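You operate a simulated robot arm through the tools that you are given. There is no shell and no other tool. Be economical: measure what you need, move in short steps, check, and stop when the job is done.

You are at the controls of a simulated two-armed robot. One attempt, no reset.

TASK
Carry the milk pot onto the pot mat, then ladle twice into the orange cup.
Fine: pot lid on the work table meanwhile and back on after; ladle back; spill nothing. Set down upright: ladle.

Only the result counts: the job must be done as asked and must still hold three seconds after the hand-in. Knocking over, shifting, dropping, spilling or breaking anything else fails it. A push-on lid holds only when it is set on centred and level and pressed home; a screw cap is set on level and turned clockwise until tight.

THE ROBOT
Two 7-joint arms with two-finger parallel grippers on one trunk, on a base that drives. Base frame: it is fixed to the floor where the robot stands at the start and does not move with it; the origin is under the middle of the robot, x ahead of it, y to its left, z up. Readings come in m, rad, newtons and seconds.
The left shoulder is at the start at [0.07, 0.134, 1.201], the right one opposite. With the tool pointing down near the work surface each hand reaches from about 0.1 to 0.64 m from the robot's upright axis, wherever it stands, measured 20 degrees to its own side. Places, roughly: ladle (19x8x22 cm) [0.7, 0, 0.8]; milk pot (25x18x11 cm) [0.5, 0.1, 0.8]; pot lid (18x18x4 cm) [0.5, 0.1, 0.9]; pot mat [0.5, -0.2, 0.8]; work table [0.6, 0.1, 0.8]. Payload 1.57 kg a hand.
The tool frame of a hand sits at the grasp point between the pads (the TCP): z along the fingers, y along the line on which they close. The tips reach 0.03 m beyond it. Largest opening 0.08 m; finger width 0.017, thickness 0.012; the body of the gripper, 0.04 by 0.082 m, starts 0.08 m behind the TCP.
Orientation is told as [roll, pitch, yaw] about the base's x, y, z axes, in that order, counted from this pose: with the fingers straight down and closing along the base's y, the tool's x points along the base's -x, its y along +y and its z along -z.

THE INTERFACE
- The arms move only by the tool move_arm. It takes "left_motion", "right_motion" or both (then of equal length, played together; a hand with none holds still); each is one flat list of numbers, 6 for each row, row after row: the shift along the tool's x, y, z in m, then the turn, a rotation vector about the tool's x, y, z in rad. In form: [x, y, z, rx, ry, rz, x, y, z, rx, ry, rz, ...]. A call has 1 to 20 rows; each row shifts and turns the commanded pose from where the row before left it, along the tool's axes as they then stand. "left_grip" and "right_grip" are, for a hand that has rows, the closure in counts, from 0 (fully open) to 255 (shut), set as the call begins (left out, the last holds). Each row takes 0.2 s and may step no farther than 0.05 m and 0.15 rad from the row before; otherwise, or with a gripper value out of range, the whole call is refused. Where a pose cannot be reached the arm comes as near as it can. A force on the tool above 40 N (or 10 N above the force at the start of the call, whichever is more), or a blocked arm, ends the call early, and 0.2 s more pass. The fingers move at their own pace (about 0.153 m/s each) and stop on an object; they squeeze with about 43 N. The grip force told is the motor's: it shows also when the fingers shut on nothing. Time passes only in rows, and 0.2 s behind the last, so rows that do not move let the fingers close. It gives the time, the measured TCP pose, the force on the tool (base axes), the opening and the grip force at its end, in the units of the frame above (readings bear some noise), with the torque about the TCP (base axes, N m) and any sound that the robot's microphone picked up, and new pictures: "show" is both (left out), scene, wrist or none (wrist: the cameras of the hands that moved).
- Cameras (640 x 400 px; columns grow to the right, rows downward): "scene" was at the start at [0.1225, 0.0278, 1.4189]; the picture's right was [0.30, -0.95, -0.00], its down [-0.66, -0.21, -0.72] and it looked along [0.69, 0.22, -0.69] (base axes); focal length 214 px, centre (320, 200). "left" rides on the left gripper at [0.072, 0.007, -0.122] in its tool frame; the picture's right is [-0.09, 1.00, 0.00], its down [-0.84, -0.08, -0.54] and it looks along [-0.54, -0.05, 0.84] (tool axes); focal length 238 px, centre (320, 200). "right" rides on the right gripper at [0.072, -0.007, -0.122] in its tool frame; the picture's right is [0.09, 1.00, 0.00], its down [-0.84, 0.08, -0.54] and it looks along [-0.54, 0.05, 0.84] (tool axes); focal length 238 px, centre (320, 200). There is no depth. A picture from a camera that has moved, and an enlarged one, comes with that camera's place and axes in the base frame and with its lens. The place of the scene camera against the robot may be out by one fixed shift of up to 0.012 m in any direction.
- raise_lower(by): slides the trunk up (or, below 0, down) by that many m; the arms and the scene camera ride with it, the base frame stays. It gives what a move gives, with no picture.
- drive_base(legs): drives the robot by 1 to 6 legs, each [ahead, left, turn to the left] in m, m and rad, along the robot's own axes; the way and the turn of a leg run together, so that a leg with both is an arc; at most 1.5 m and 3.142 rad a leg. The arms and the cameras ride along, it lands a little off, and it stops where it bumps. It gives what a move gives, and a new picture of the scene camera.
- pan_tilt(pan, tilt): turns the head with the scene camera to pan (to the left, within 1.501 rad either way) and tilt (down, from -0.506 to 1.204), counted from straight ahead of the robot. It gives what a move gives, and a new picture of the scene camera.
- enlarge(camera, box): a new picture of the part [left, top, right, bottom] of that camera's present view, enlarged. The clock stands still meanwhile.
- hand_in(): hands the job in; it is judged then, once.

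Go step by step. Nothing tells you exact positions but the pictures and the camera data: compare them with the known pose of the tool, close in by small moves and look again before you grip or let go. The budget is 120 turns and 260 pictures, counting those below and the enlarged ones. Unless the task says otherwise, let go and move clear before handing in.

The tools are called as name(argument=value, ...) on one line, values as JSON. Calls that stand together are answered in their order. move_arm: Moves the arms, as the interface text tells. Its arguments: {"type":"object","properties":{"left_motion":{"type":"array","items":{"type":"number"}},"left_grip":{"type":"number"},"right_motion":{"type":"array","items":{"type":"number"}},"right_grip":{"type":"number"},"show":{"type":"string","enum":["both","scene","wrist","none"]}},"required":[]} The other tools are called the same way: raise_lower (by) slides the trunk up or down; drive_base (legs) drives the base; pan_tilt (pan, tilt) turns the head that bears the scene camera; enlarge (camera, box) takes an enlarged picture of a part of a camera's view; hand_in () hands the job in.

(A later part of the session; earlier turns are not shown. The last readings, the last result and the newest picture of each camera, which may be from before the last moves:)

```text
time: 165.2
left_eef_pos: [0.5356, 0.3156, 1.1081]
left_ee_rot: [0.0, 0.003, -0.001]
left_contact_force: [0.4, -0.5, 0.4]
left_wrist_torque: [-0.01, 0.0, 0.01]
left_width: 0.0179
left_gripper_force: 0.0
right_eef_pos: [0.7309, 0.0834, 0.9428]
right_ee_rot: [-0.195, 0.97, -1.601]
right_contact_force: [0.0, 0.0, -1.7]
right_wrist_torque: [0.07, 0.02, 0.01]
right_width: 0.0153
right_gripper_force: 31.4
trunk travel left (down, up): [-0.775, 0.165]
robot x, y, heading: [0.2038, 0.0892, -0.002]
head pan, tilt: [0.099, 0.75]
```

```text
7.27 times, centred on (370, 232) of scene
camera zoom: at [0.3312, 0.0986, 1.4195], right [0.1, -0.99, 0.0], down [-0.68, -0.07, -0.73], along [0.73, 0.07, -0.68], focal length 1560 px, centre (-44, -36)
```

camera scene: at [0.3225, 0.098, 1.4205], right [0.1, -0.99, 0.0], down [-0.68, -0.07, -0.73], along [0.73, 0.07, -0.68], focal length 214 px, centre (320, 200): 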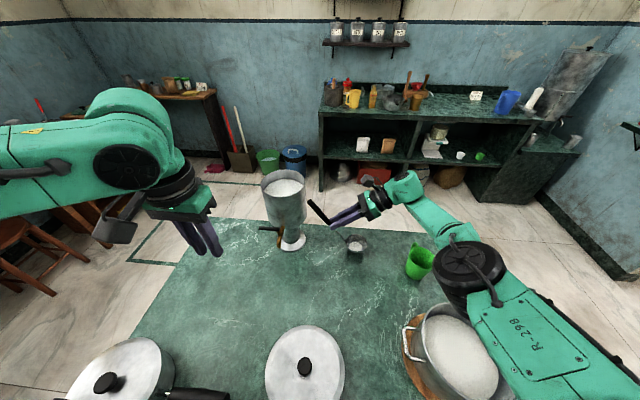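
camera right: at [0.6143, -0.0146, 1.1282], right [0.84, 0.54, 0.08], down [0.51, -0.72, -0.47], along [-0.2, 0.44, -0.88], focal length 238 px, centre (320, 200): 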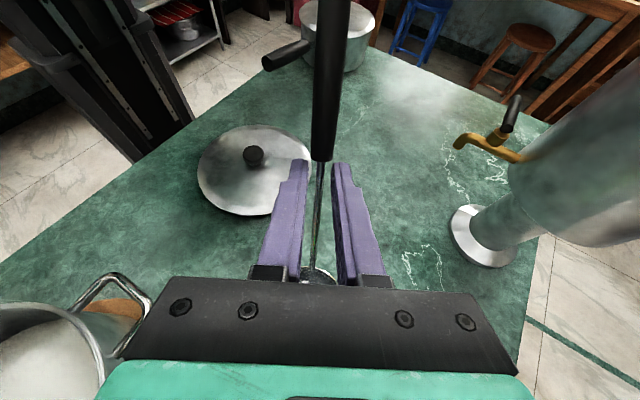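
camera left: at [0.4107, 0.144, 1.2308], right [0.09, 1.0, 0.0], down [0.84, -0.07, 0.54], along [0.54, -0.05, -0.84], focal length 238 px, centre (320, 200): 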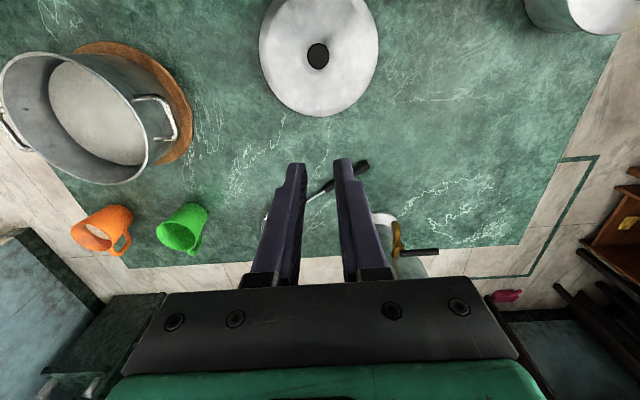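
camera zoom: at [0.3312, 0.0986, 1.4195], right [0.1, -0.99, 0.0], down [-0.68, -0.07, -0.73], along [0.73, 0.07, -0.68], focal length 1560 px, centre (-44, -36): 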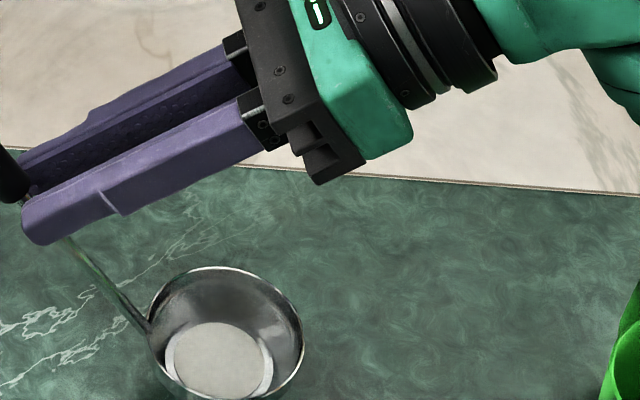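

Now in reach again. Final lean correction (about 2°), then lower in small readings.

move_arm(right_motion=[0, 0, 0, 0.0196, -0.01, 0.0311, -0.0083, 0.0011, 0.0056, 0, 0, 0, 0, 0, 0, 0, 0, 0], show="none")

move_arm(right_motion=[-0.0017, 0.0002, 0.0011, 0, 0, 0, 0, 0, 0, 0, 0, 0], show="none")

move_arm(right_motion=[-0.0017, 0.0002, 0.0011, 0, 0, 0, 0, 0, 0, 0, 0, 0], show="none")

enlarge(camera="left", box=[130, 190, 210, 260])

```text
time: 165.9
left_eef_pos: [0.5349, 0.3149, 1.1089]
left_ee_rot: [0.0, 0.002, -0.001]
left_contact_force: [0.7, -0.5, -0.3]
left_wrist_torque: [-0.02, 0.03, 0.02]
left_width: 0.0179
left_gripper_force: 0.0
right_eef_pos: [0.7272, 0.0826, 0.9321]
right_ee_rot: [-0.255, 0.955, -1.646]
right_contact_force: [-0.4, 0.2, -1.2]
right_wrist_torque: [0.04, -0.01, 0.02]
right_width: 0.015
right_gripper_force: 31.3
trunk travel left (down, up): [-0.775, 0.165]
robot x, y, heading: [0.2056, 0.0879, 0.005]
head pan, tilt: [0.099, 0.75]
```

```text
time: 166.6
left_eef_pos: [0.5357, 0.3141, 1.1076]
left_ee_rot: [0.001, 0.001, -0.002]
left_contact_force: [0.0, -0.2, -0.3]
left_wrist_torque: [-0.01, -0.01, -0.02]
left_width: 0.0178
left_gripper_force: 0.1
right_eef_pos: [0.728, 0.084, 0.9302]
right_ee_rot: [-0.254, 0.954, -1.649]
right_contact_force: [-1.1, 0.2, -1.5]
right_wrist_torque: [0.03, -0.01, 0.02]
right_width: 0.0151
right_gripper_force: 30.9
trunk travel left (down, up): [-0.775, 0.165]
robot x, y, heading: [0.2036, 0.0874, 0.002]
head pan, tilt: [0.099, 0.75]
```

```text
time: 167.2
left_eef_pos: [0.5347, 0.3143, 1.1093]
left_ee_rot: [-0.001, 0.002, -0.001]
left_contact_force: [-0.1, -0.8, 0.4]
left_wrist_torque: [0.04, 0.03, 0.01]
left_width: 0.0178
left_gripper_force: 0.0
right_eef_pos: [0.7289, 0.0841, 0.9282]
right_ee_rot: [-0.255, 0.955, -1.647]
right_contact_force: [0.4, -0.7, -1.0]
right_wrist_torque: [0.08, 0.0, 0.04]
right_width: 0.0153
right_gripper_force: 31.2
trunk travel left (down, up): [-0.775, 0.165]
robot x, y, heading: [0.2001, 0.0878, 0.002]
head pan, tilt: [0.099, 0.75]
```

```text
5.71 times, centred on (170, 225) of left
camera zoom: at [0.4623, 0.3236, 1.2311], right [0.09, 1.0, 0.0], down [0.84, -0.08, 0.54], along [0.54, -0.05, -0.84], focal length 1362 px, centre (1177, 57)
```

zoom: 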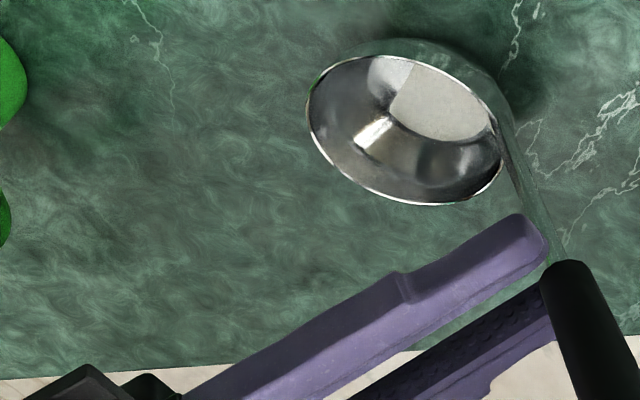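

Bowl is level within a degree and about half a centimetre up. Lower in millimetre steps, reading the force.

move_arm(right_motion=[-0.0025, 0.0003, 0.0017, 0, 0, 0, 0, 0, 0, 0, 0, 0], show="none")

move_arm(right_motion=[-0.0009, 0.0001, 0.0006, 0, 0, 0, 0, 0, 0, 0, 0, 0], show="none")

move_arm(right_motion=[-0.0009, 0.0001, 0.0006, 0, 0, 0, 0, 0, 0, 0, 0, 0], show="none")

enlarge(camera="left", box=[130, 190, 210, 260])

```text
time: 167.8
left_eef_pos: [0.5351, 0.3154, 1.1074]
left_ee_rot: [0.001, 0.001, -0.002]
left_contact_force: [0.1, 0.7, 0.1]
left_wrist_torque: [0.03, 0.0, 0.02]
left_width: 0.0178
left_gripper_force: 0.1
right_eef_pos: [0.7279, 0.083, 0.9259]
right_ee_rot: [-0.254, 0.955, -1.648]
right_contact_force: [0.8, -0.7, 0.9]
right_wrist_torque: [-0.05, -0.06, -0.01]
right_width: 0.0152
right_gripper_force: 30.5
trunk travel left (down, up): [-0.775, 0.165]
robot x, y, heading: [0.203, 0.0882, 0.002]
head pan, tilt: [0.099, 0.75]
```

```text
time: 168.3
left_eef_pos: [0.5342, 0.3158, 1.1073]
left_ee_rot: [-0.001, 0.001, -0.003]
left_contact_force: [0.1, -0.7, 1.0]
left_wrist_torque: [0.01, 0.01, -0.04]
left_width: 0.018
left_gripper_force: 0.1
right_eef_pos: [0.7283, 0.0833, 0.9251]
right_ee_rot: [-0.254, 0.955, -1.644]
right_contact_force: [-1.0, -1.1, 3.1]
right_wrist_torque: [-0.11, -0.06, -0.01]
right_width: 0.0149
right_gripper_force: 30.7
trunk travel left (down, up): [-0.775, 0.165]
robot x, y, heading: [0.2052, 0.0852, -0.001]
head pan, tilt: [0.099, 0.75]
```

```text
time: 168.9
left_eef_pos: [0.5326, 0.3148, 1.1091]
left_ee_rot: [0.0, 0.0, -0.003]
left_contact_force: [0.2, 0.7, -0.4]
left_wrist_torque: [-0.02, 0.01, 0.01]
left_width: 0.0178
left_gripper_force: 0.0
right_eef_pos: [0.7274, 0.0835, 0.9239]
right_ee_rot: [-0.251, 0.954, -1.645]
right_contact_force: [-0.2, 1.5, 8.4]
right_wrist_torque: [-0.16, -0.02, 0.01]
right_width: 0.015
right_gripper_force: 31.0
trunk travel left (down, up): [-0.775, 0.165]
robot x, y, heading: [0.2034, 0.0848, -0.002]
head pan, tilt: [0.099, 0.75]
```

```text
5.71 times, centred on (170, 225) of left
camera zoom: at [0.4608, 0.3242, 1.2313], right [0.09, 1.0, 0.0], down [0.84, -0.08, 0.54], along [0.54, -0.05, -0.84], focal length 1362 px, centre (1177, 57)
```

zoom: 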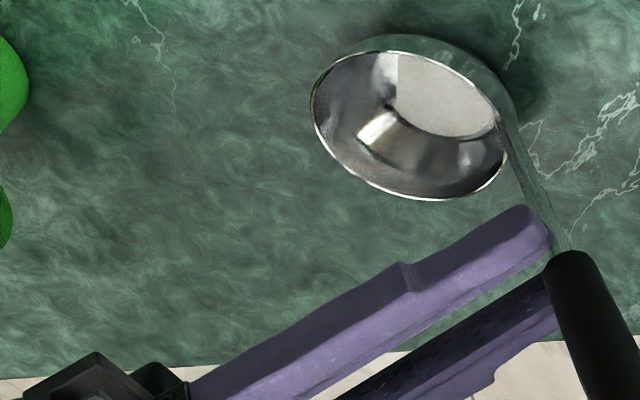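

Touching with 8 N; ease up 1.2 mm, then open the fingers and look.

move_arm(right_motion=[0.001, -0.0001, -0.0007, 0, 0, 0, 0, 0, 0, 0, 0, 0], show="none")

move_arm(right_motion=[0, 0, 0, 0, 0, 0, 0, 0, 0, 0, 0, 0, 0, 0, 0, 0, 0, 0], right_grip=130, show="scene")

enlarge(camera="left", box=[130, 190, 250, 290])

```text
time: 169.6
left_eef_pos: [0.5339, 0.3149, 1.1092]
left_ee_rot: [0.0, 0.002, -0.001]
left_contact_force: [0.5, 0.9, -1.6]
left_wrist_torque: [-0.01, -0.02, 0.01]
left_width: 0.0179
left_gripper_force: 0.1
right_eef_pos: [0.7277, 0.0812, 0.9252]
right_ee_rot: [-0.255, 0.954, -1.648]
right_contact_force: [-0.5, 1.0, 1.9]
right_wrist_torque: [0.07, 0.06, -0.02]
right_width: 0.0149
right_gripper_force: 30.4
trunk travel left (down, up): [-0.775, 0.165]
robot x, y, heading: [0.2025, 0.0854, 0.004]
head pan, tilt: [0.099, 0.75]
```

```text
time: 170.3
left_eef_pos: [0.535, 0.3157, 1.1076]
left_ee_rot: [0.001, 0.001, -0.001]
left_contact_force: [0.4, 0.3, -0.7]
left_wrist_torque: [0.01, 0.01, 0.0]
left_width: 0.018
left_gripper_force: 0.1
right_eef_pos: [0.7283, 0.0823, 0.9237]
right_ee_rot: [-0.254, 0.955, -1.648]
right_contact_force: [-0.4, 0.2, 0.3]
right_wrist_torque: [-0.02, -0.01, 0.0]
right_width: 0.0392
right_gripper_force: 0.1
trunk travel left (down, up): [-0.775, 0.165]
robot x, y, heading: [0.2042, 0.0889, 0.001]
head pan, tilt: [0.099, 0.75]
camera scene: at [0.3293, 0.0979, 1.4197], right [0.1, -0.99, 0.0], down [-0.68, -0.07, -0.73], along [0.73, 0.07, -0.68], focal length 214 px, centre (320, 200)
```

scene: 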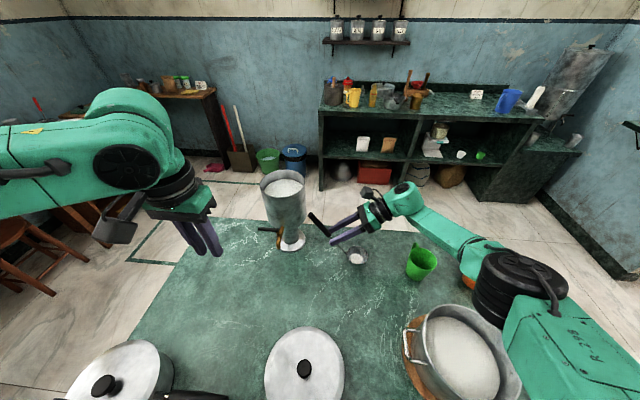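

```text
4.00 times, centred on (190, 240) of left
camera zoom: at [0.4623, 0.3235, 1.2311], right [0.09, 1.0, 0.0], down [0.84, -0.08, 0.54], along [0.54, -0.05, -0.84], focal length 953 px, centre (840, 40)
```

zoom: 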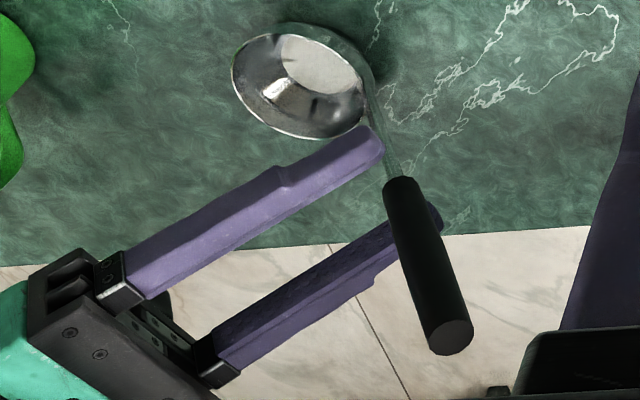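

The ladle stands upright on its own. I withdraw the right hand straight back along its fingers, slowly.

move_arm(right_motion=[0, 0, -0.01, 0, 0, 0, 0, 0, -0.02, 0, 0, 0, 0, 0, -0.03, 0, 0, 0, 0, 0, -0.035, 0, 0, 0, 0, 0, -0.035, 0, 0, 0, 0.03, 0, -0.03, 0, 0, 0, 0.03, 0, -0.03, 0, 0, 0], show="scene")

enlarge(camera="left", box=[130, 190, 250, 290])

```text
time: 171.9
left_eef_pos: [0.533, 0.3167, 1.108]
left_ee_rot: [-0.001, 0.001, 0.0]
left_contact_force: [-1.0, 1.3, 0.1]
left_wrist_torque: [0.0, 0.01, 0.01]
left_width: 0.0178
left_gripper_force: 0.0
right_eef_pos: [0.7645, -0.0286, 1.0812]
right_ee_rot: [-0.202, 0.953, -1.581]
right_contact_force: [0.7, 0.3, 0.0]
right_wrist_torque: [0.02, -0.01, 0.03]
right_width: 0.0392
right_gripper_force: 0.1
right hand out of reach, approached as far as the arm can: row 7
trunk travel left (down, up): [-0.775, 0.165]
robot x, y, heading: [0.202, 0.0895, -0.002]
head pan, tilt: [0.099, 0.75]
camera scene: at [0.3282, 0.0995, 1.4197], right [0.1, -0.99, 0.0], down [-0.68, -0.07, -0.73], along [0.73, 0.07, -0.68], focal length 214 px, centre (320, 200)
```

scene: 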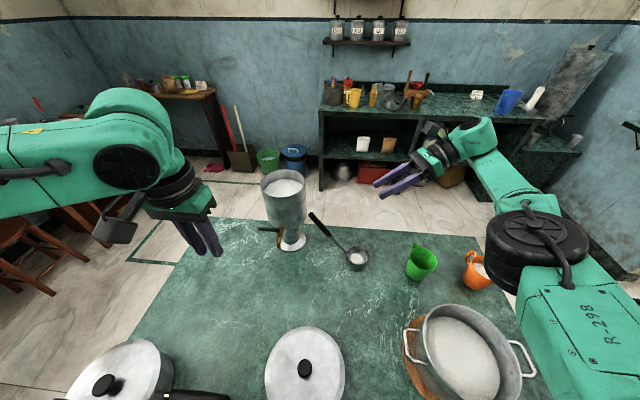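

```text
4.00 times, centred on (190, 240) of left
camera zoom: at [0.4614, 0.3249, 1.2309], right [0.09, 1.0, 0.0], down [0.84, -0.08, 0.54], along [0.54, -0.05, -0.84], focal length 953 px, centre (840, 40)
```

zoom: 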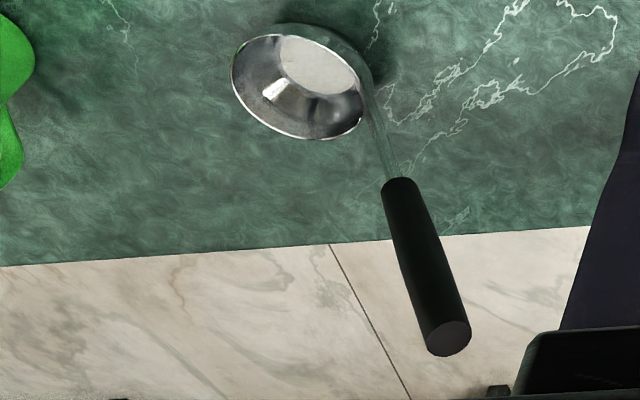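

The ladle stands free and upright at its place. Now back off 12 cm and shift right 15 cm for the lid.

drive_base(legs=[[-0.12, 0, 0], [0, -0.15, 0]])

```text
time: 174.2
left_eef_pos: [0.4161, 0.1694, 1.1073]
left_ee_rot: [-0.003, 0.002, 0.001]
left_contact_force: [0.4, 0.7, -0.2]
left_wrist_torque: [-0.01, -0.01, 0.0]
left_width: 0.018
left_gripper_force: 0.0
right_eef_pos: [0.6469, -0.1756, 1.0791]
right_ee_rot: [-0.205, 0.947, -1.582]
right_contact_force: [0.3, 0.0, 0.2]
right_wrist_torque: [0.01, 0.0, 0.01]
right_width: 0.0393
right_gripper_force: 0.1
trunk travel left (down, up): [-0.775, 0.165]
robot x, y, heading: [0.0865, -0.0606, 0.011]
head pan, tilt: [0.099, 0.75]
camera scene: at [0.2112, -0.048, 1.4197], right [0.1, -0.99, 0.0], down [-0.68, -0.07, -0.73], along [0.73, 0.07, -0.68], focal length 214 px, centre (320, 200)
```

scene: 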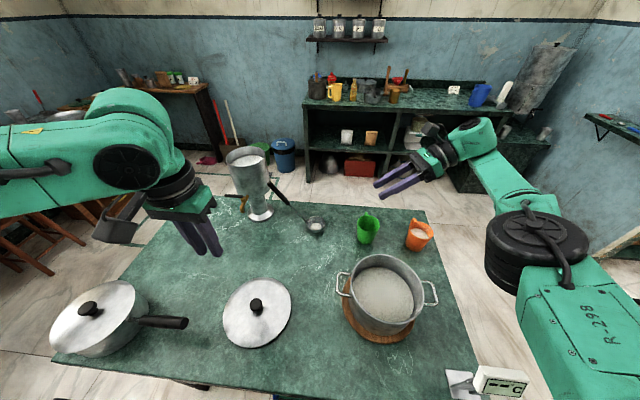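

The lid knob should be at (0.420, 0.140). Left hand goes down onto it while the right hand moves further clear; then close.

move_arm(left_motion=[-0.0007, -0.006, 0.041, 0, 0, 0, -0.0007, -0.006, 0.041, 0, 0, 0, -0.0007, -0.006, 0.041, 0, 0, 0, -0.0007, -0.006, 0.041, 0, 0, 0, -0.0007, -0.006, 0.041, 0, 0, 0], right_motion=[0, 0, -0.02, 0, 0, 0, 0, 0, -0.02, 0, 0, 0, 0, 0, -0.02, 0, 0, 0, 0, 0, -0.02, 0, 0, 0, 0, 0, -0.02, 0, 0, 0], left_grip=80, show="wrist")

move_arm(left_motion=[0, 0, 0.02, 0, 0, 0, 0, 0, 0.02, 0, 0, 0, 0, 0, 0.014, 0, 0, 0, 0, 0, 0, 0, 0, 0], show="wrist")

```text
time: 175.3
left_eef_pos: [0.4239, 0.1357, 0.9033]
left_ee_rot: [0.0, 0.004, 0.0]
left_contact_force: [0.2, 0.4, -0.4]
left_wrist_torque: [0.02, 0.01, 0.02]
left_width: 0.0547
left_gripper_force: 0.0
left hand out of reach, approached as far as the arm can: row 3
right_eef_pos: [0.634, -0.2361, 1.1356]
right_ee_rot: [-0.209, 0.95, -1.583]
right_contact_force: [1.1, 0.4, 0.6]
right_wrist_torque: [-0.01, -0.01, 0.02]
right_width: 0.039
right_gripper_force: 0.1
right hand out of reach, approached as far as the arm can: row 1, 2, 3, 4, 5
trunk travel left (down, up): [-0.775, 0.165]
robot x, y, heading: [0.0839, -0.0606, 0.006]
head pan, tilt: [0.099, 0.75]
camera right: at [0.6511, -0.2917, 1.2638], right [0.98, 0.21, -0.04], down [0.18, -0.91, -0.38], along [-0.12, 0.37, -0.92], focal length 238 px, centre (320, 200)
camera left: at [0.3511, 0.1449, 1.0271], right [0.09, 1.0, 0.0], down [0.84, -0.08, 0.54], along [0.54, -0.05, -0.84], focal length 238 px, centre (320, 200)
```

right: 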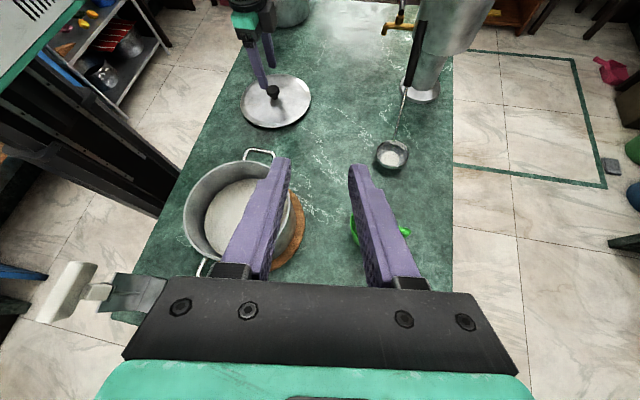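
left: 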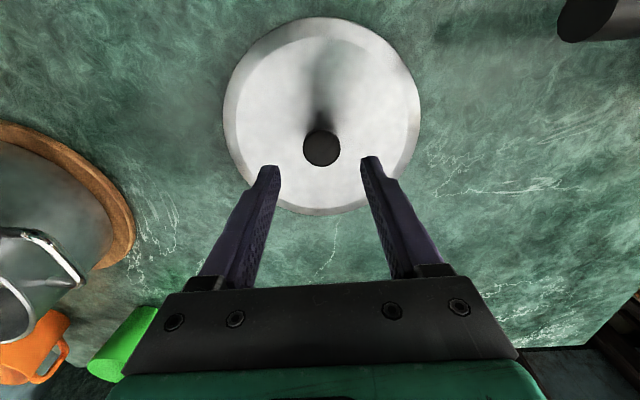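

```text
time: 176.3
left_eef_pos: [0.4235, 0.1369, 0.8504]
left_ee_rot: [-0.001, -0.001, 0.001]
left_contact_force: [0.5, 0.3, -0.1]
left_wrist_torque: [0.0, -0.03, 0.01]
left_width: 0.0547
left_gripper_force: 0.0
right_eef_pos: [0.631, -0.2343, 1.1365]
right_ee_rot: [-0.206, 0.95, -1.582]
right_contact_force: [0.4, -0.5, 0.1]
right_wrist_torque: [0.01, 0.01, -0.01]
right_width: 0.0393
right_gripper_force: 0.1
trunk travel left (down, up): [-0.775, 0.165]
robot x, y, heading: [0.0874, -0.063, -0.001]
head pan, tilt: [0.099, 0.75]
camera left: at [0.3515, 0.1455, 0.9726], right [0.09, 1.0, 0.0], down [0.84, -0.08, 0.54], along [0.54, -0.05, -0.84], focal length 238 px, centre (320, 200)
```

left: 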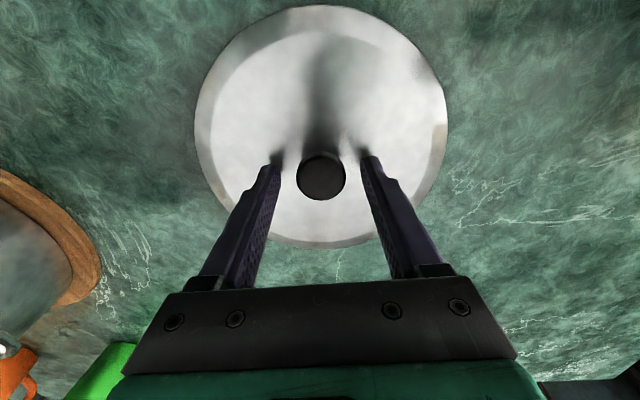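

Knob is between the fingers (4 mm off along x). Adjust, close, lift and carry the lid to above the pot.

move_arm(left_motion=[0.004, 0.001, 0.004, 0, 0, 0, 0, 0, 0, 0, 0, 0], show="none")

move_arm(left_motion=[0, 0, 0, 0, 0, 0, 0, 0, 0, 0, 0, 0, 0, 0, 0, 0, 0, 0], left_grip=255, show="none")

move_arm(left_motion=[0, 0, -0.02, 0, 0, 0, 0, 0, -0.04, 0, 0, 0, 0, 0, -0.045, 0, 0, 0, 0, 0, -0.045, 0, 0, 0, 0, 0, -0.04, 0, 0, 0, -0.0059, -0.036, 0, 0, 0, 0, -0.0059, -0.036, 0, 0, 0, 0, -0.0059, -0.036, 0, 0, 0, 0, -0.0059, -0.036, 0, 0, 0, 0, -0.0059, -0.036, 0, 0, 0, 0, -0.0059, -0.036, 0, 0, 0, 0, -0.0059, -0.036, 0, 0, 0, 0, -0.0059, -0.036, 0, 0, 0, 0, -0.0059, -0.036, 0, 0, 0, 0, 0, 0, 0, 0, 0, 0])

```text
time: 176.9
left_eef_pos: [0.42, 0.1374, 0.845]
left_ee_rot: [0.001, 0.002, 0.001]
left_contact_force: [-0.3, 0.6, -0.1]
left_wrist_torque: [0.01, 0.0, 0.01]
left_width: 0.0549
left_gripper_force: 0.1
right_eef_pos: [0.6326, -0.2344, 1.1367]
right_ee_rot: [-0.207, 0.952, -1.58]
right_contact_force: [0.6, -0.5, -0.3]
right_wrist_torque: [0.02, 0.0, 0.01]
right_width: 0.0394
right_gripper_force: 0.0
trunk travel left (down, up): [-0.775, 0.165]
robot x, y, heading: [0.0846, -0.0651, 0.007]
head pan, tilt: [0.099, 0.75]
```

```text
time: 177.8
left_eef_pos: [0.4208, 0.1385, 0.8457]
left_ee_rot: [0.003, 0.004, 0.003]
left_contact_force: [0.0, -0.4, -0.4]
left_wrist_torque: [-0.05, -0.01, 0.01]
left_width: 0.0308
left_gripper_force: 39.7
right_eef_pos: [0.6334, -0.234, 1.1354]
right_ee_rot: [-0.206, 0.95, -1.581]
right_contact_force: [-0.1, -0.2, -0.4]
right_wrist_torque: [-0.05, 0.03, -0.03]
right_width: 0.0392
right_gripper_force: 0.0
trunk travel left (down, up): [-0.775, 0.165]
robot x, y, heading: [0.0863, -0.0652, 0.003]
head pan, tilt: [0.099, 0.75]
```

```text
time: 180.9
left_eef_pos: [0.443, -0.0329, 1.045]
left_ee_rot: [-0.002, 0.003, 0.002]
left_contact_force: [-0.1, 0.3, -0.3]
left_wrist_torque: [-0.01, 0.03, -0.01]
left_width: 0.031
left_gripper_force: 39.8
left hand out of reach, approached as far as the arm can: row 10, 11, 12, 13, 14
right_eef_pos: [0.634, -0.2345, 1.1356]
right_ee_rot: [-0.205, 0.951, -1.583]
right_contact_force: [-0.1, -0.1, 0.5]
right_wrist_torque: [0.02, -0.01, -0.01]
right_width: 0.039
right_gripper_force: 0.0
trunk travel left (down, up): [-0.775, 0.165]
robot x, y, heading: [0.0827, -0.0637, 0.0]
head pan, tilt: [0.099, 0.75]
camera scene: at [0.2117, -0.051, 1.4197], right [0.1, -0.99, 0.0], down [-0.68, -0.07, -0.73], along [0.73, 0.08, -0.68], focal length 214 px, centre (320, 200)
camera left: at [0.3697, -0.0247, 1.1666], right [0.09, 1.0, 0.0], down [0.84, -0.08, 0.54], along [0.54, -0.05, -0.84], focal length 238 px, centre (320, 200)
```

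scene: 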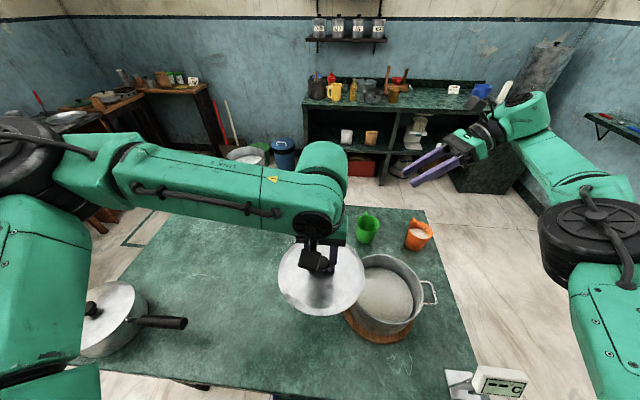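
left: 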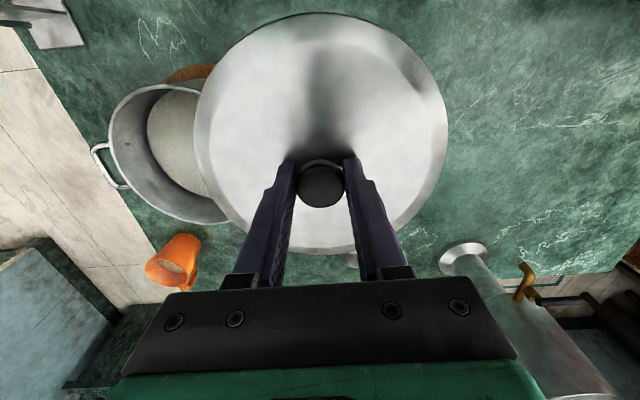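

The left arm can't fold across that far from here. I'll back the base out 9 cm and move it right 15 cm, with the lid held high.

drive_base(legs=[[-0.09, 0, 0], [0, -0.15, 0]])

```text
time: 183.0
left_eef_pos: [0.3504, -0.1808, 1.0445]
left_ee_rot: [-0.003, 0.0, 0.001]
left_contact_force: [-1.0, -0.3, -1.2]
left_wrist_torque: [-0.06, 0.02, 0.0]
left_width: 0.0305
left_gripper_force: 40.1
right_eef_pos: [0.5428, -0.381, 1.1364]
right_ee_rot: [-0.207, 0.947, -1.583]
right_contact_force: [0.3, 0.6, -0.3]
right_wrist_torque: [-0.05, 0.0, 0.02]
right_width: 0.039
right_gripper_force: 0.1
trunk travel left (down, up): [-0.775, 0.165]
robot x, y, heading: [-0.0076, -0.2113, -0.0]
head pan, tilt: [0.099, 0.75]
camera scene: at [0.1214, -0.1967, 1.4197], right [0.1, -0.99, 0.0], down [-0.68, -0.07, -0.73], along [0.73, 0.07, -0.68], focal length 214 px, centre (320, 200)
```

scene: 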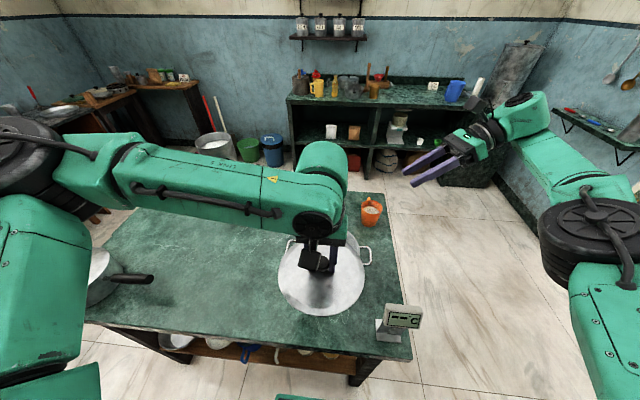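

Clear drive. Now bring the lid over the pot and look.

move_arm(left_motion=[-0.0305, -0.001, 0.005, 0, 0, 0, -0.0305, -0.001, 0.005, 0, 0, 0, -0.0305, -0.001, 0.005, 0, 0, 0, -0.0305, -0.001, 0.005, 0, 0, 0, 0, 0, 0, 0, 0, 0])

enlarge(camera="scene", box=[270, 190, 430, 330])

```text
time: 184.2
left_eef_pos: [0.4432, -0.1357, 1.0307]
left_ee_rot: [-0.002, -0.001, 0.002]
left_contact_force: [-0.6, -0.4, -1.0]
left_wrist_torque: [-0.02, -0.01, 0.02]
left_width: 0.0308
left_gripper_force: 40.1
left hand out of reach, approached as far as the arm can: row 1, 2, 3, 4
right_eef_pos: [0.5431, -0.3834, 1.1354]
right_ee_rot: [-0.206, 0.951, -1.582]
right_contact_force: [-0.2, -0.1, -0.1]
right_wrist_torque: [-0.01, 0.01, 0.04]
right_width: 0.0392
right_gripper_force: 0.0
trunk travel left (down, up): [-0.775, 0.165]
robot x, y, heading: [-0.0018, -0.2102, 0.005]
head pan, tilt: [0.099, 0.75]
camera scene: at [0.1211, -0.1996, 1.4197], right [0.1, -0.99, 0.0], down [-0.68, -0.07, -0.73], along [0.73, 0.07, -0.68], focal length 214 px, centre (320, 200)
camera left: at [0.3719, -0.1273, 1.1531], right [0.09, 1.0, 0.0], down [0.84, -0.07, 0.54], along [0.54, -0.05, -0.84], focal length 238 px, centre (320, 200)
```

scene: 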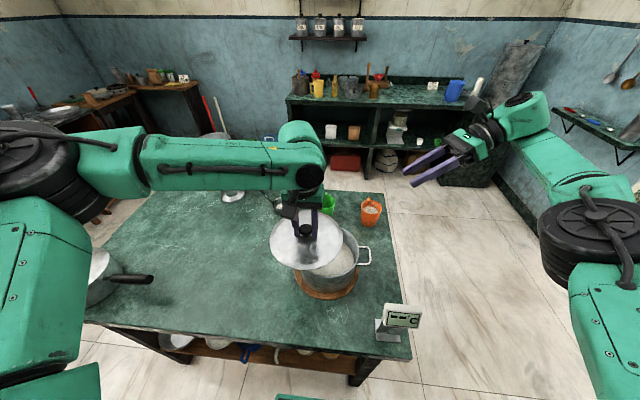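
left: 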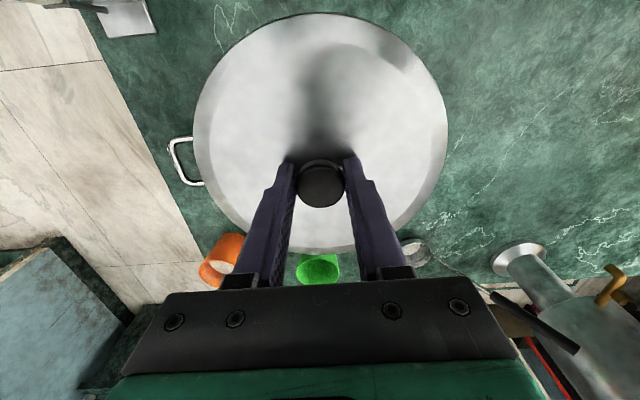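

```text
2.86 times, centred on (350, 260) of scene
camera zoom: at [0.1211, -0.1996, 1.4197], right [0.1, -0.99, 0.0], down [-0.68, -0.07, -0.73], along [0.73, 0.07, -0.68], focal length 613 px, centre (234, 29)
```

zoom: 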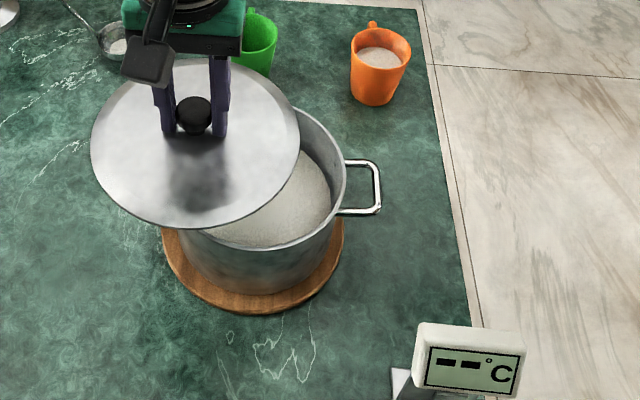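

The arm is held at a joint limit 5 cm short. A small base turn to the right (0.11 rad) with 2.4 cm ahead carries the lid exactly over the pot instead.

drive_base(legs=[[0, 0, -0.11], [0.024, 0.0026, 0]])

enlarge(camera="scene", box=[250, 190, 410, 330])

enlarge(camera="left", box=[120, 0, 520, 300])

```text
time: 185.6
left_eef_pos: [0.469, -0.1863, 1.0323]
left_ee_rot: [-0.003, -0.002, -0.11]
left_contact_force: [0.2, 0.4, -1.0]
left_wrist_torque: [0.01, -0.04, 0.03]
left_width: 0.0308
left_gripper_force: 39.6
right_eef_pos: [0.5385, -0.4421, 1.1393]
right_ee_rot: [-0.197, 0.952, -1.686]
right_contact_force: [-0.1, 1.1, 0.6]
right_wrist_torque: [-0.04, -0.03, -0.02]
right_width: 0.0392
right_gripper_force: 0.1
trunk travel left (down, up): [-0.775, 0.165]
robot x, y, heading: [0.0161, -0.2088, -0.11]
head pan, tilt: [0.099, 0.75]
camera scene: at [0.139, -0.2138, 1.4204], right [-0.01, -1.0, 0.0], down [-0.68, 0.01, -0.73], along [0.73, -0.01, -0.68], focal length 214 px, centre (320, 200)
```

scene: 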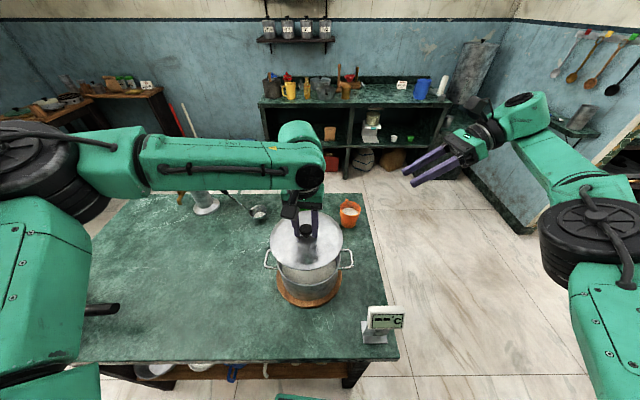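

```text
2.86 times, centred on (330, 260) of scene
camera zoom: at [0.139, -0.2138, 1.4204], right [-0.01, -1.0, 0.0], down [-0.68, 0.01, -0.73], along [0.73, -0.01, -0.68], focal length 613 px, centre (291, 29)
```

zoom: 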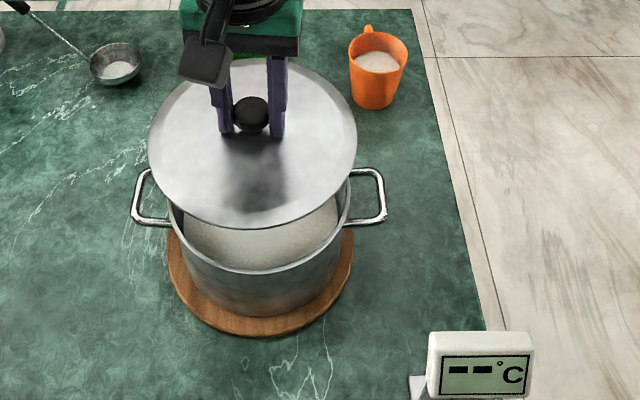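

```text
1.33 times, centred on (320, 150) of left
camera zoom: at [0.3972, -0.1693, 1.1551], right [0.2, 0.98, 0.0], down [0.82, -0.17, 0.55], along [0.53, -0.11, -0.84], focal length 318 px, centre (320, 267)
```

zoom: 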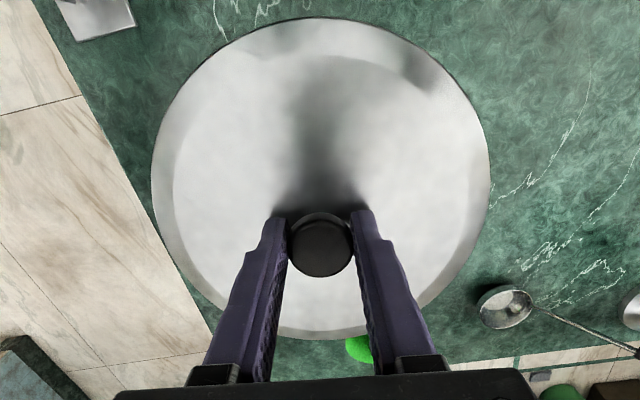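

The lid is over the pot to within 3 mm. Correct that and lower to just above the rim.

move_arm(left_motion=[-0.003, 0.0003, 0.02, 0, 0, 0, 0, 0, 0.025, 0, 0, 0, 0, 0, 0.02, 0, 0, 0, 0, 0, 0.008, 0, 0, 0, 0, 0, 0, 0, 0, 0], show="wrist")

enlarge(camera="scene", box=[250, 190, 410, 330])

```text
time: 186.8
left_eef_pos: [0.4678, -0.1707, 0.9635]
left_ee_rot: [-0.004, 0.0, -0.11]
left_contact_force: [0.3, 0.2, -1.3]
left_wrist_torque: [-0.03, -0.02, 0.0]
left_width: 0.0311
left_gripper_force: 39.8
left hand out of reach, approached as far as the arm can: row 1, 2, 3
right_eef_pos: [0.5441, -0.4429, 1.1354]
right_ee_rot: [-0.206, 0.951, -1.691]
right_contact_force: [-0.6, -0.2, -0.1]
right_wrist_torque: [0.0, -0.02, 0.02]
right_width: 0.0394
right_gripper_force: 0.1
trunk travel left (down, up): [-0.775, 0.165]
robot x, y, heading: [0.0188, -0.208, -0.111]
head pan, tilt: [0.099, 0.75]
camera left: at [0.3963, -0.1535, 1.0857], right [0.2, 0.98, 0.0], down [0.82, -0.17, 0.54], along [0.53, -0.11, -0.84], focal length 238 px, centre (320, 200)
```

left: 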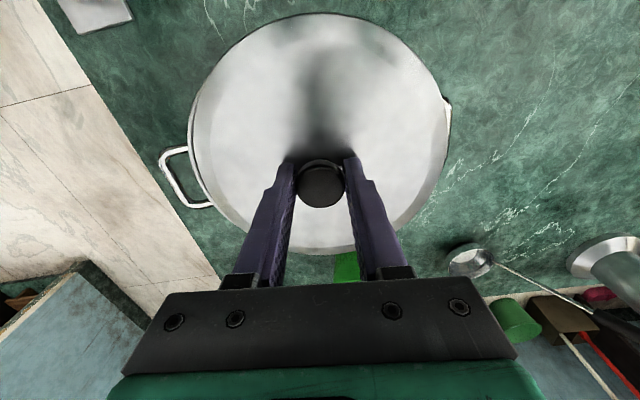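

```text
2.86 times, centred on (330, 260) of scene
camera zoom: at [0.1447, -0.2142, 1.4198], right [-0.01, -1.0, 0.0], down [-0.68, 0.01, -0.73], along [0.73, -0.01, -0.68], focal length 613 px, centre (291, 29)
```

zoom: 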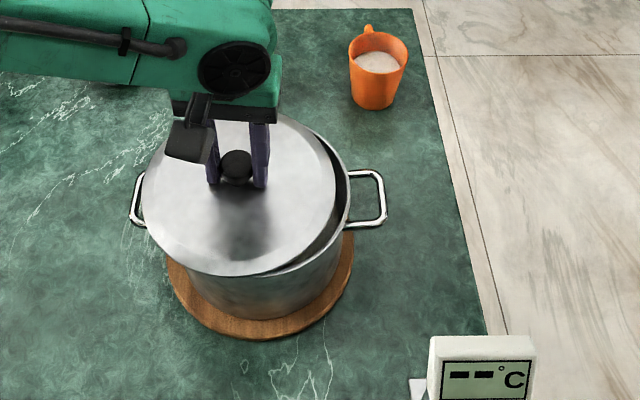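

The arm drifted 1.5 cm in y while lowering (limit), so I'll shift by the base instead and use the trunk for the final lowering.

drive_base(legs=[[0.005, -0.0153, 0]])

enlarge(camera="left", box=[140, 0, 500, 270])

```text
time: 187.6
left_eef_pos: [0.4701, -0.1829, 0.9626]
left_ee_rot: [-0.009, -0.002, -0.108]
left_contact_force: [0.7, 1.0, -0.8]
left_wrist_torque: [-0.04, 0.01, -0.02]
left_width: 0.0307
left_gripper_force: 39.7
right_eef_pos: [0.5465, -0.4557, 1.1373]
right_ee_rot: [-0.203, 0.948, -1.691]
right_contact_force: [-0.3, 0.3, 0.5]
right_wrist_torque: [-0.06, 0.04, 0.0]
right_width: 0.0394
right_gripper_force: 0.1
trunk travel left (down, up): [-0.775, 0.165]
robot x, y, heading: [0.0199, -0.2295, -0.116]
head pan, tilt: [0.099, 0.75]
camera scene: at [0.1477, -0.2253, 1.4198], right [-0.01, -1.0, 0.0], down [-0.68, 0.0, -0.73], along [0.73, -0.01, -0.68], focal length 214 px, centre (320, 200)
```

scene: 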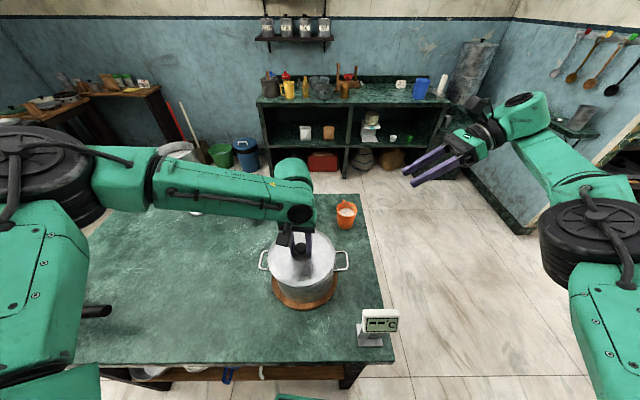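

```text
1.48 times, centred on (320, 135) of left
camera zoom: at [0.3994, -0.1657, 1.0858], right [0.2, 0.98, -0.01], down [0.82, -0.16, 0.54], along [0.53, -0.12, -0.84], focal length 353 px, centre (320, 296)
```

zoom: 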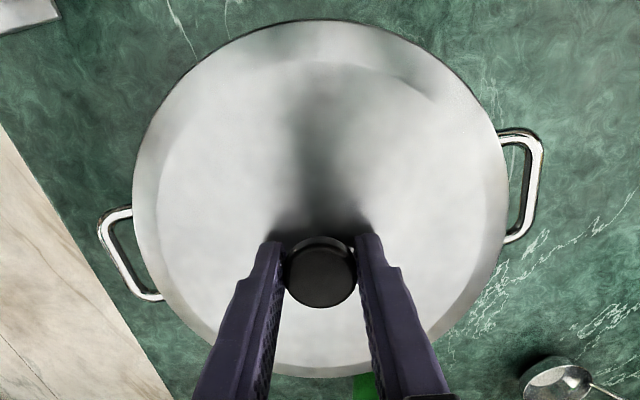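

Both handles show equally on either side of the lid, so it is centred. Lower with the trunk until it seats.

raise_lower(by=-0.011)

raise_lower(by=-0.003)

enlarge(camera="left", box=[140, 0, 500, 270])

enlarge(camera="scene", box=[250, 200, 370, 320])

```text
time: 188.2
left_eef_pos: [0.4715, -0.1856, 0.9523]
left_ee_rot: [-0.006, -0.002, -0.11]
left_contact_force: [0.6, 0.1, -1.7]
left_wrist_torque: [-0.05, -0.05, -0.03]
left_width: 0.0307
left_gripper_force: 40.1
right_eef_pos: [0.5476, -0.4567, 1.1249]
right_ee_rot: [-0.207, 0.95, -1.691]
right_contact_force: [0.3, 0.2, -0.1]
right_wrist_torque: [-0.01, -0.02, -0.04]
right_width: 0.0394
right_gripper_force: 0.0
trunk travel left (down, up): [-0.764, 0.176]
robot x, y, heading: [0.024, -0.226, -0.105]
head pan, tilt: [0.099, 0.75]
```

```text
time: 188.7
left_eef_pos: [0.4704, -0.1851, 0.9511]
left_ee_rot: [-0.008, -0.002, -0.109]
left_contact_force: [-0.2, 0.3, 10.1]
left_wrist_torque: [0.35, 0.82, -0.01]
left_width: 0.0309
left_gripper_force: 40.4
right_eef_pos: [0.5453, -0.4581, 1.1213]
right_ee_rot: [-0.204, 0.952, -1.692]
right_contact_force: [0.1, 0.3, -0.1]
right_wrist_torque: [0.02, 0.03, 0.01]
right_width: 0.0391
right_gripper_force: 0.0
trunk travel left (down, up): [-0.761, 0.179]
robot x, y, heading: [0.0225, -0.2298, -0.106]
head pan, tilt: [0.099, 0.75]
```

```text
1.48 times, centred on (320, 135) of left
camera zoom: at [0.3993, -0.1693, 1.0728], right [0.2, 0.98, 0.0], down [0.82, -0.17, 0.54], along [0.53, -0.11, -0.84], focal length 353 px, centre (320, 296)
```

zoom: 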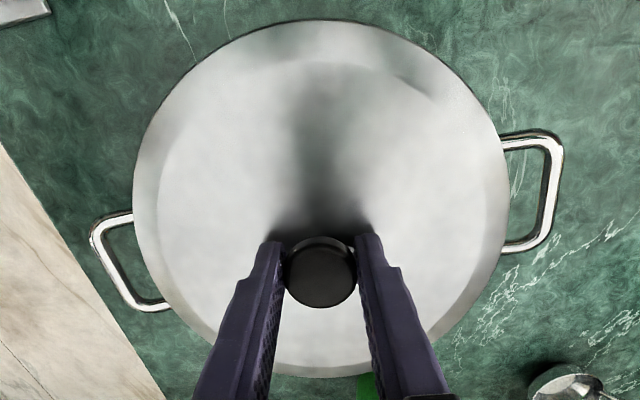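

```text
3.33 times, centred on (310, 260) of scene
camera zoom: at [0.1473, -0.23, 1.406], right [-0.01, -1.0, 0.0], down [-0.68, 0.01, -0.73], along [0.73, -0.01, -0.68], focal length 715 px, centre (353, 0)
```

zoom: 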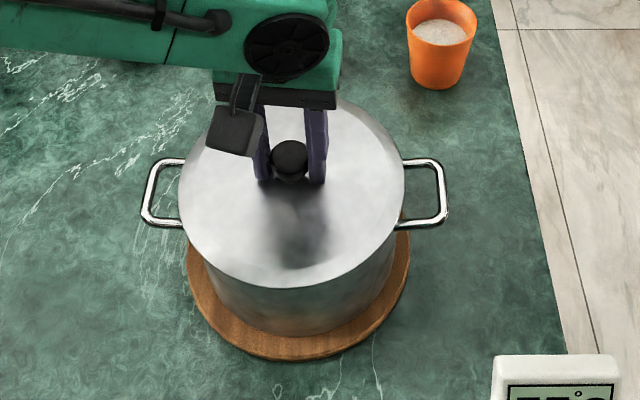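

The lid touched on one side only (off by about 3.5 mm in x and 3 mm in y). Raise a little, shift it, and seat it again.

raise_lower(by=0.005)

move_arm(left_motion=[0.0019, 0.0013, 0, 0, 0, 0, 0.0019, 0.0013, 0, -0.007, 0, 0, 0, 0, 0, 0, 0, 0], show="none")

raise_lower(by=-0.005)

enlarge(camera="left", box=[140, 0, 500, 270])

```text
time: 189.2
left_eef_pos: [0.4731, -0.1857, 0.9532]
left_ee_rot: [-0.006, -0.001, -0.108]
left_contact_force: [0.0, -0.4, -1.6]
left_wrist_torque: [-0.02, 0.03, -0.01]
left_width: 0.0308
left_gripper_force: 39.8
right_eef_pos: [0.5474, -0.4578, 1.1261]
right_ee_rot: [-0.206, 0.95, -1.69]
right_contact_force: [-0.4, 0.4, 0.0]
right_wrist_torque: [0.01, 0.03, 0.0]
right_width: 0.0392
right_gripper_force: 0.0
trunk travel left (down, up): [-0.766, 0.174]
robot x, y, heading: [0.0182, -0.2281, -0.107]
head pan, tilt: [0.099, 0.75]
```

```text
time: 190.0
left_eef_pos: [0.4683, -0.184, 0.9523]
left_ee_rot: [0.004, 0.0, -0.108]
left_contact_force: [2.0, -4.4, -2.5]
left_wrist_torque: [-0.22, -0.1, -0.04]
left_width: 0.031
left_gripper_force: 40.0
right_eef_pos: [0.548, -0.4589, 1.127]
right_ee_rot: [-0.207, 0.95, -1.694]
right_contact_force: [-1.0, 0.6, 0.1]
right_wrist_torque: [0.04, -0.03, 0.04]
right_width: 0.0394
right_gripper_force: 0.0
trunk travel left (down, up): [-0.766, 0.174]
robot x, y, heading: [0.0217, -0.2278, -0.107]
head pan, tilt: [0.099, 0.75]
```

```text
time: 190.6
left_eef_pos: [0.4677, -0.1822, 0.95]
left_ee_rot: [0.003, -0.003, -0.107]
left_contact_force: [1.1, -2.3, 12.4]
left_wrist_torque: [-0.07, 0.76, 0.03]
left_width: 0.0305
left_gripper_force: 40.1
right_eef_pos: [0.5471, -0.4588, 1.1216]
right_ee_rot: [-0.203, 0.951, -1.691]
right_contact_force: [-0.3, 0.3, -0.3]
right_wrist_torque: [0.0, -0.02, -0.04]
right_width: 0.0391
right_gripper_force: 0.0
trunk travel left (down, up): [-0.761, 0.179]
robot x, y, heading: [0.0197, -0.2271, -0.107]
head pan, tilt: [0.099, 0.75]
```

```text
1.48 times, centred on (320, 135) of left
camera zoom: at [0.3958, -0.1678, 1.0727], right [0.2, 0.98, 0.0], down [0.82, -0.17, 0.54], along [0.53, -0.11, -0.84], focal length 353 px, centre (320, 296)
```

zoom: 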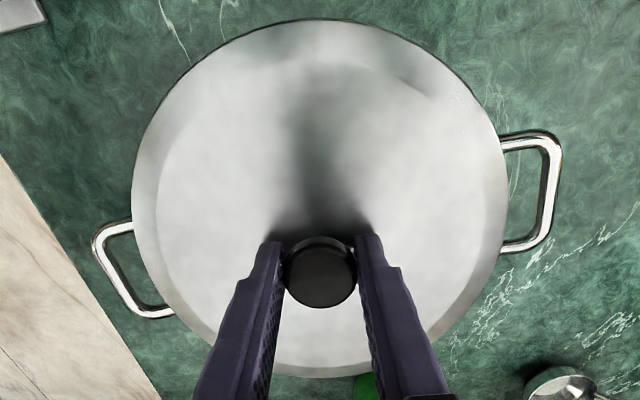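

It's at its original seated height (0.950) now. Press it home, unload, release, rise, and look.

raise_lower(by=-0.002)

raise_lower(by=0.002)

move_arm(left_motion=[0, 0, 0, 0, 0, 0, 0, 0, 0, 0, 0, 0], left_grip=95, show="none")

raise_lower(by=0.1)

enlarge(camera="scene", box=[240, 190, 380, 320])

enlarge(camera="left", box=[140, 0, 500, 270])

```text
time: 191.1
left_eef_pos: [0.4672, -0.1835, 0.9492]
left_ee_rot: [0.003, -0.008, -0.107]
left_contact_force: [5.9, 0.4, 27.3]
left_wrist_torque: [0.01, 0.14, 0.02]
left_width: 0.0309
left_gripper_force: 39.6
right_eef_pos: [0.5449, -0.4589, 1.1217]
right_ee_rot: [-0.203, 0.95, -1.688]
right_contact_force: [0.7, 0.5, 0.2]
right_wrist_torque: [0.04, -0.01, -0.01]
right_width: 0.0393
right_gripper_force: 0.0
trunk travel left (down, up): [-0.759, 0.181]
robot x, y, heading: [0.0232, -0.2254, -0.105]
head pan, tilt: [0.099, 0.75]
```

```text
time: 191.6
left_eef_pos: [0.467, -0.1831, 0.9497]
left_ee_rot: [0.004, -0.004, -0.11]
left_contact_force: [7.8, -2.4, 19.5]
left_wrist_torque: [-0.19, -0.84, 0.0]
left_width: 0.0309
left_gripper_force: 39.9
right_eef_pos: [0.5469, -0.458, 1.1234]
right_ee_rot: [-0.204, 0.951, -1.691]
right_contact_force: [0.5, 0.4, 0.6]
right_wrist_torque: [0.01, -0.01, -0.01]
right_width: 0.0392
right_gripper_force: 0.0
trunk travel left (down, up): [-0.761, 0.179]
robot x, y, heading: [0.024, -0.2285, -0.107]
head pan, tilt: [0.099, 0.75]
```

```text
time: 192.2
left_eef_pos: [0.4659, -0.1829, 0.9485]
left_ee_rot: [0.003, 0.003, -0.112]
left_contact_force: [-1.2, 3.6, 4.1]
left_wrist_torque: [-0.09, -0.02, 0.02]
left_width: 0.0479
left_gripper_force: 0.1
right_eef_pos: [0.5461, -0.4575, 1.1228]
right_ee_rot: [-0.205, 0.951, -1.69]
right_contact_force: [-0.1, -1.0, 0.1]
right_wrist_torque: [0.02, 0.0, -0.01]
right_width: 0.0394
right_gripper_force: 0.0
trunk travel left (down, up): [-0.761, 0.179]
robot x, y, heading: [0.0215, -0.2306, -0.109]
head pan, tilt: [0.099, 0.75]
```

```text
time: 193.5
left_eef_pos: [0.4685, -0.1833, 1.0485]
left_ee_rot: [0.003, 0.0, -0.108]
left_contact_force: [-1.2, 0.1, -1.3]
left_wrist_torque: [0.04, -0.03, -0.03]
left_width: 0.0505
left_gripper_force: 0.0
right_eef_pos: [0.5472, -0.4579, 1.2217]
right_ee_rot: [-0.206, 0.951, -1.692]
right_contact_force: [0.5, -0.2, -0.4]
right_wrist_torque: [0.01, 0.01, 0.03]
right_width: 0.0393
right_gripper_force: 0.1
trunk travel left (down, up): [-0.861, 0.079]
robot x, y, heading: [0.0215, -0.228, -0.108]
head pan, tilt: [0.099, 0.75]
```

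```text
3.08 times, centred on (310, 255) of scene
camera zoom: at [0.1485, -0.2299, 1.5057], right [-0.01, -1.0, 0.0], down [-0.68, 0.01, -0.73], along [0.73, -0.01, -0.68], focal length 660 px, centre (351, 31)
```

zoom: 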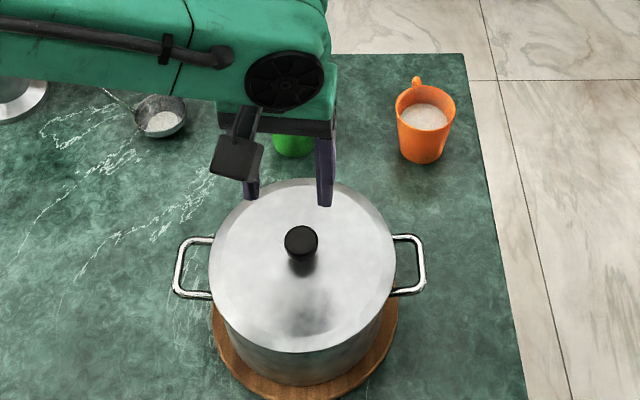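

```text
1.48 times, centred on (320, 135) of left
camera zoom: at [0.3961, -0.1669, 1.1715], right [0.2, 0.98, 0.0], down [0.82, -0.17, 0.54], along [0.53, -0.11, -0.84], focal length 353 px, centre (320, 296)
5 turns are left
```

zoom: 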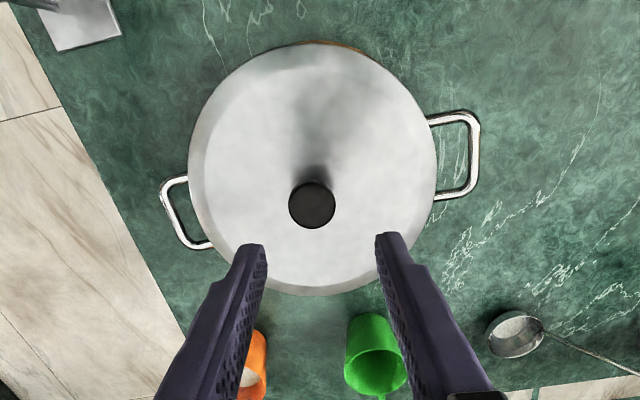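

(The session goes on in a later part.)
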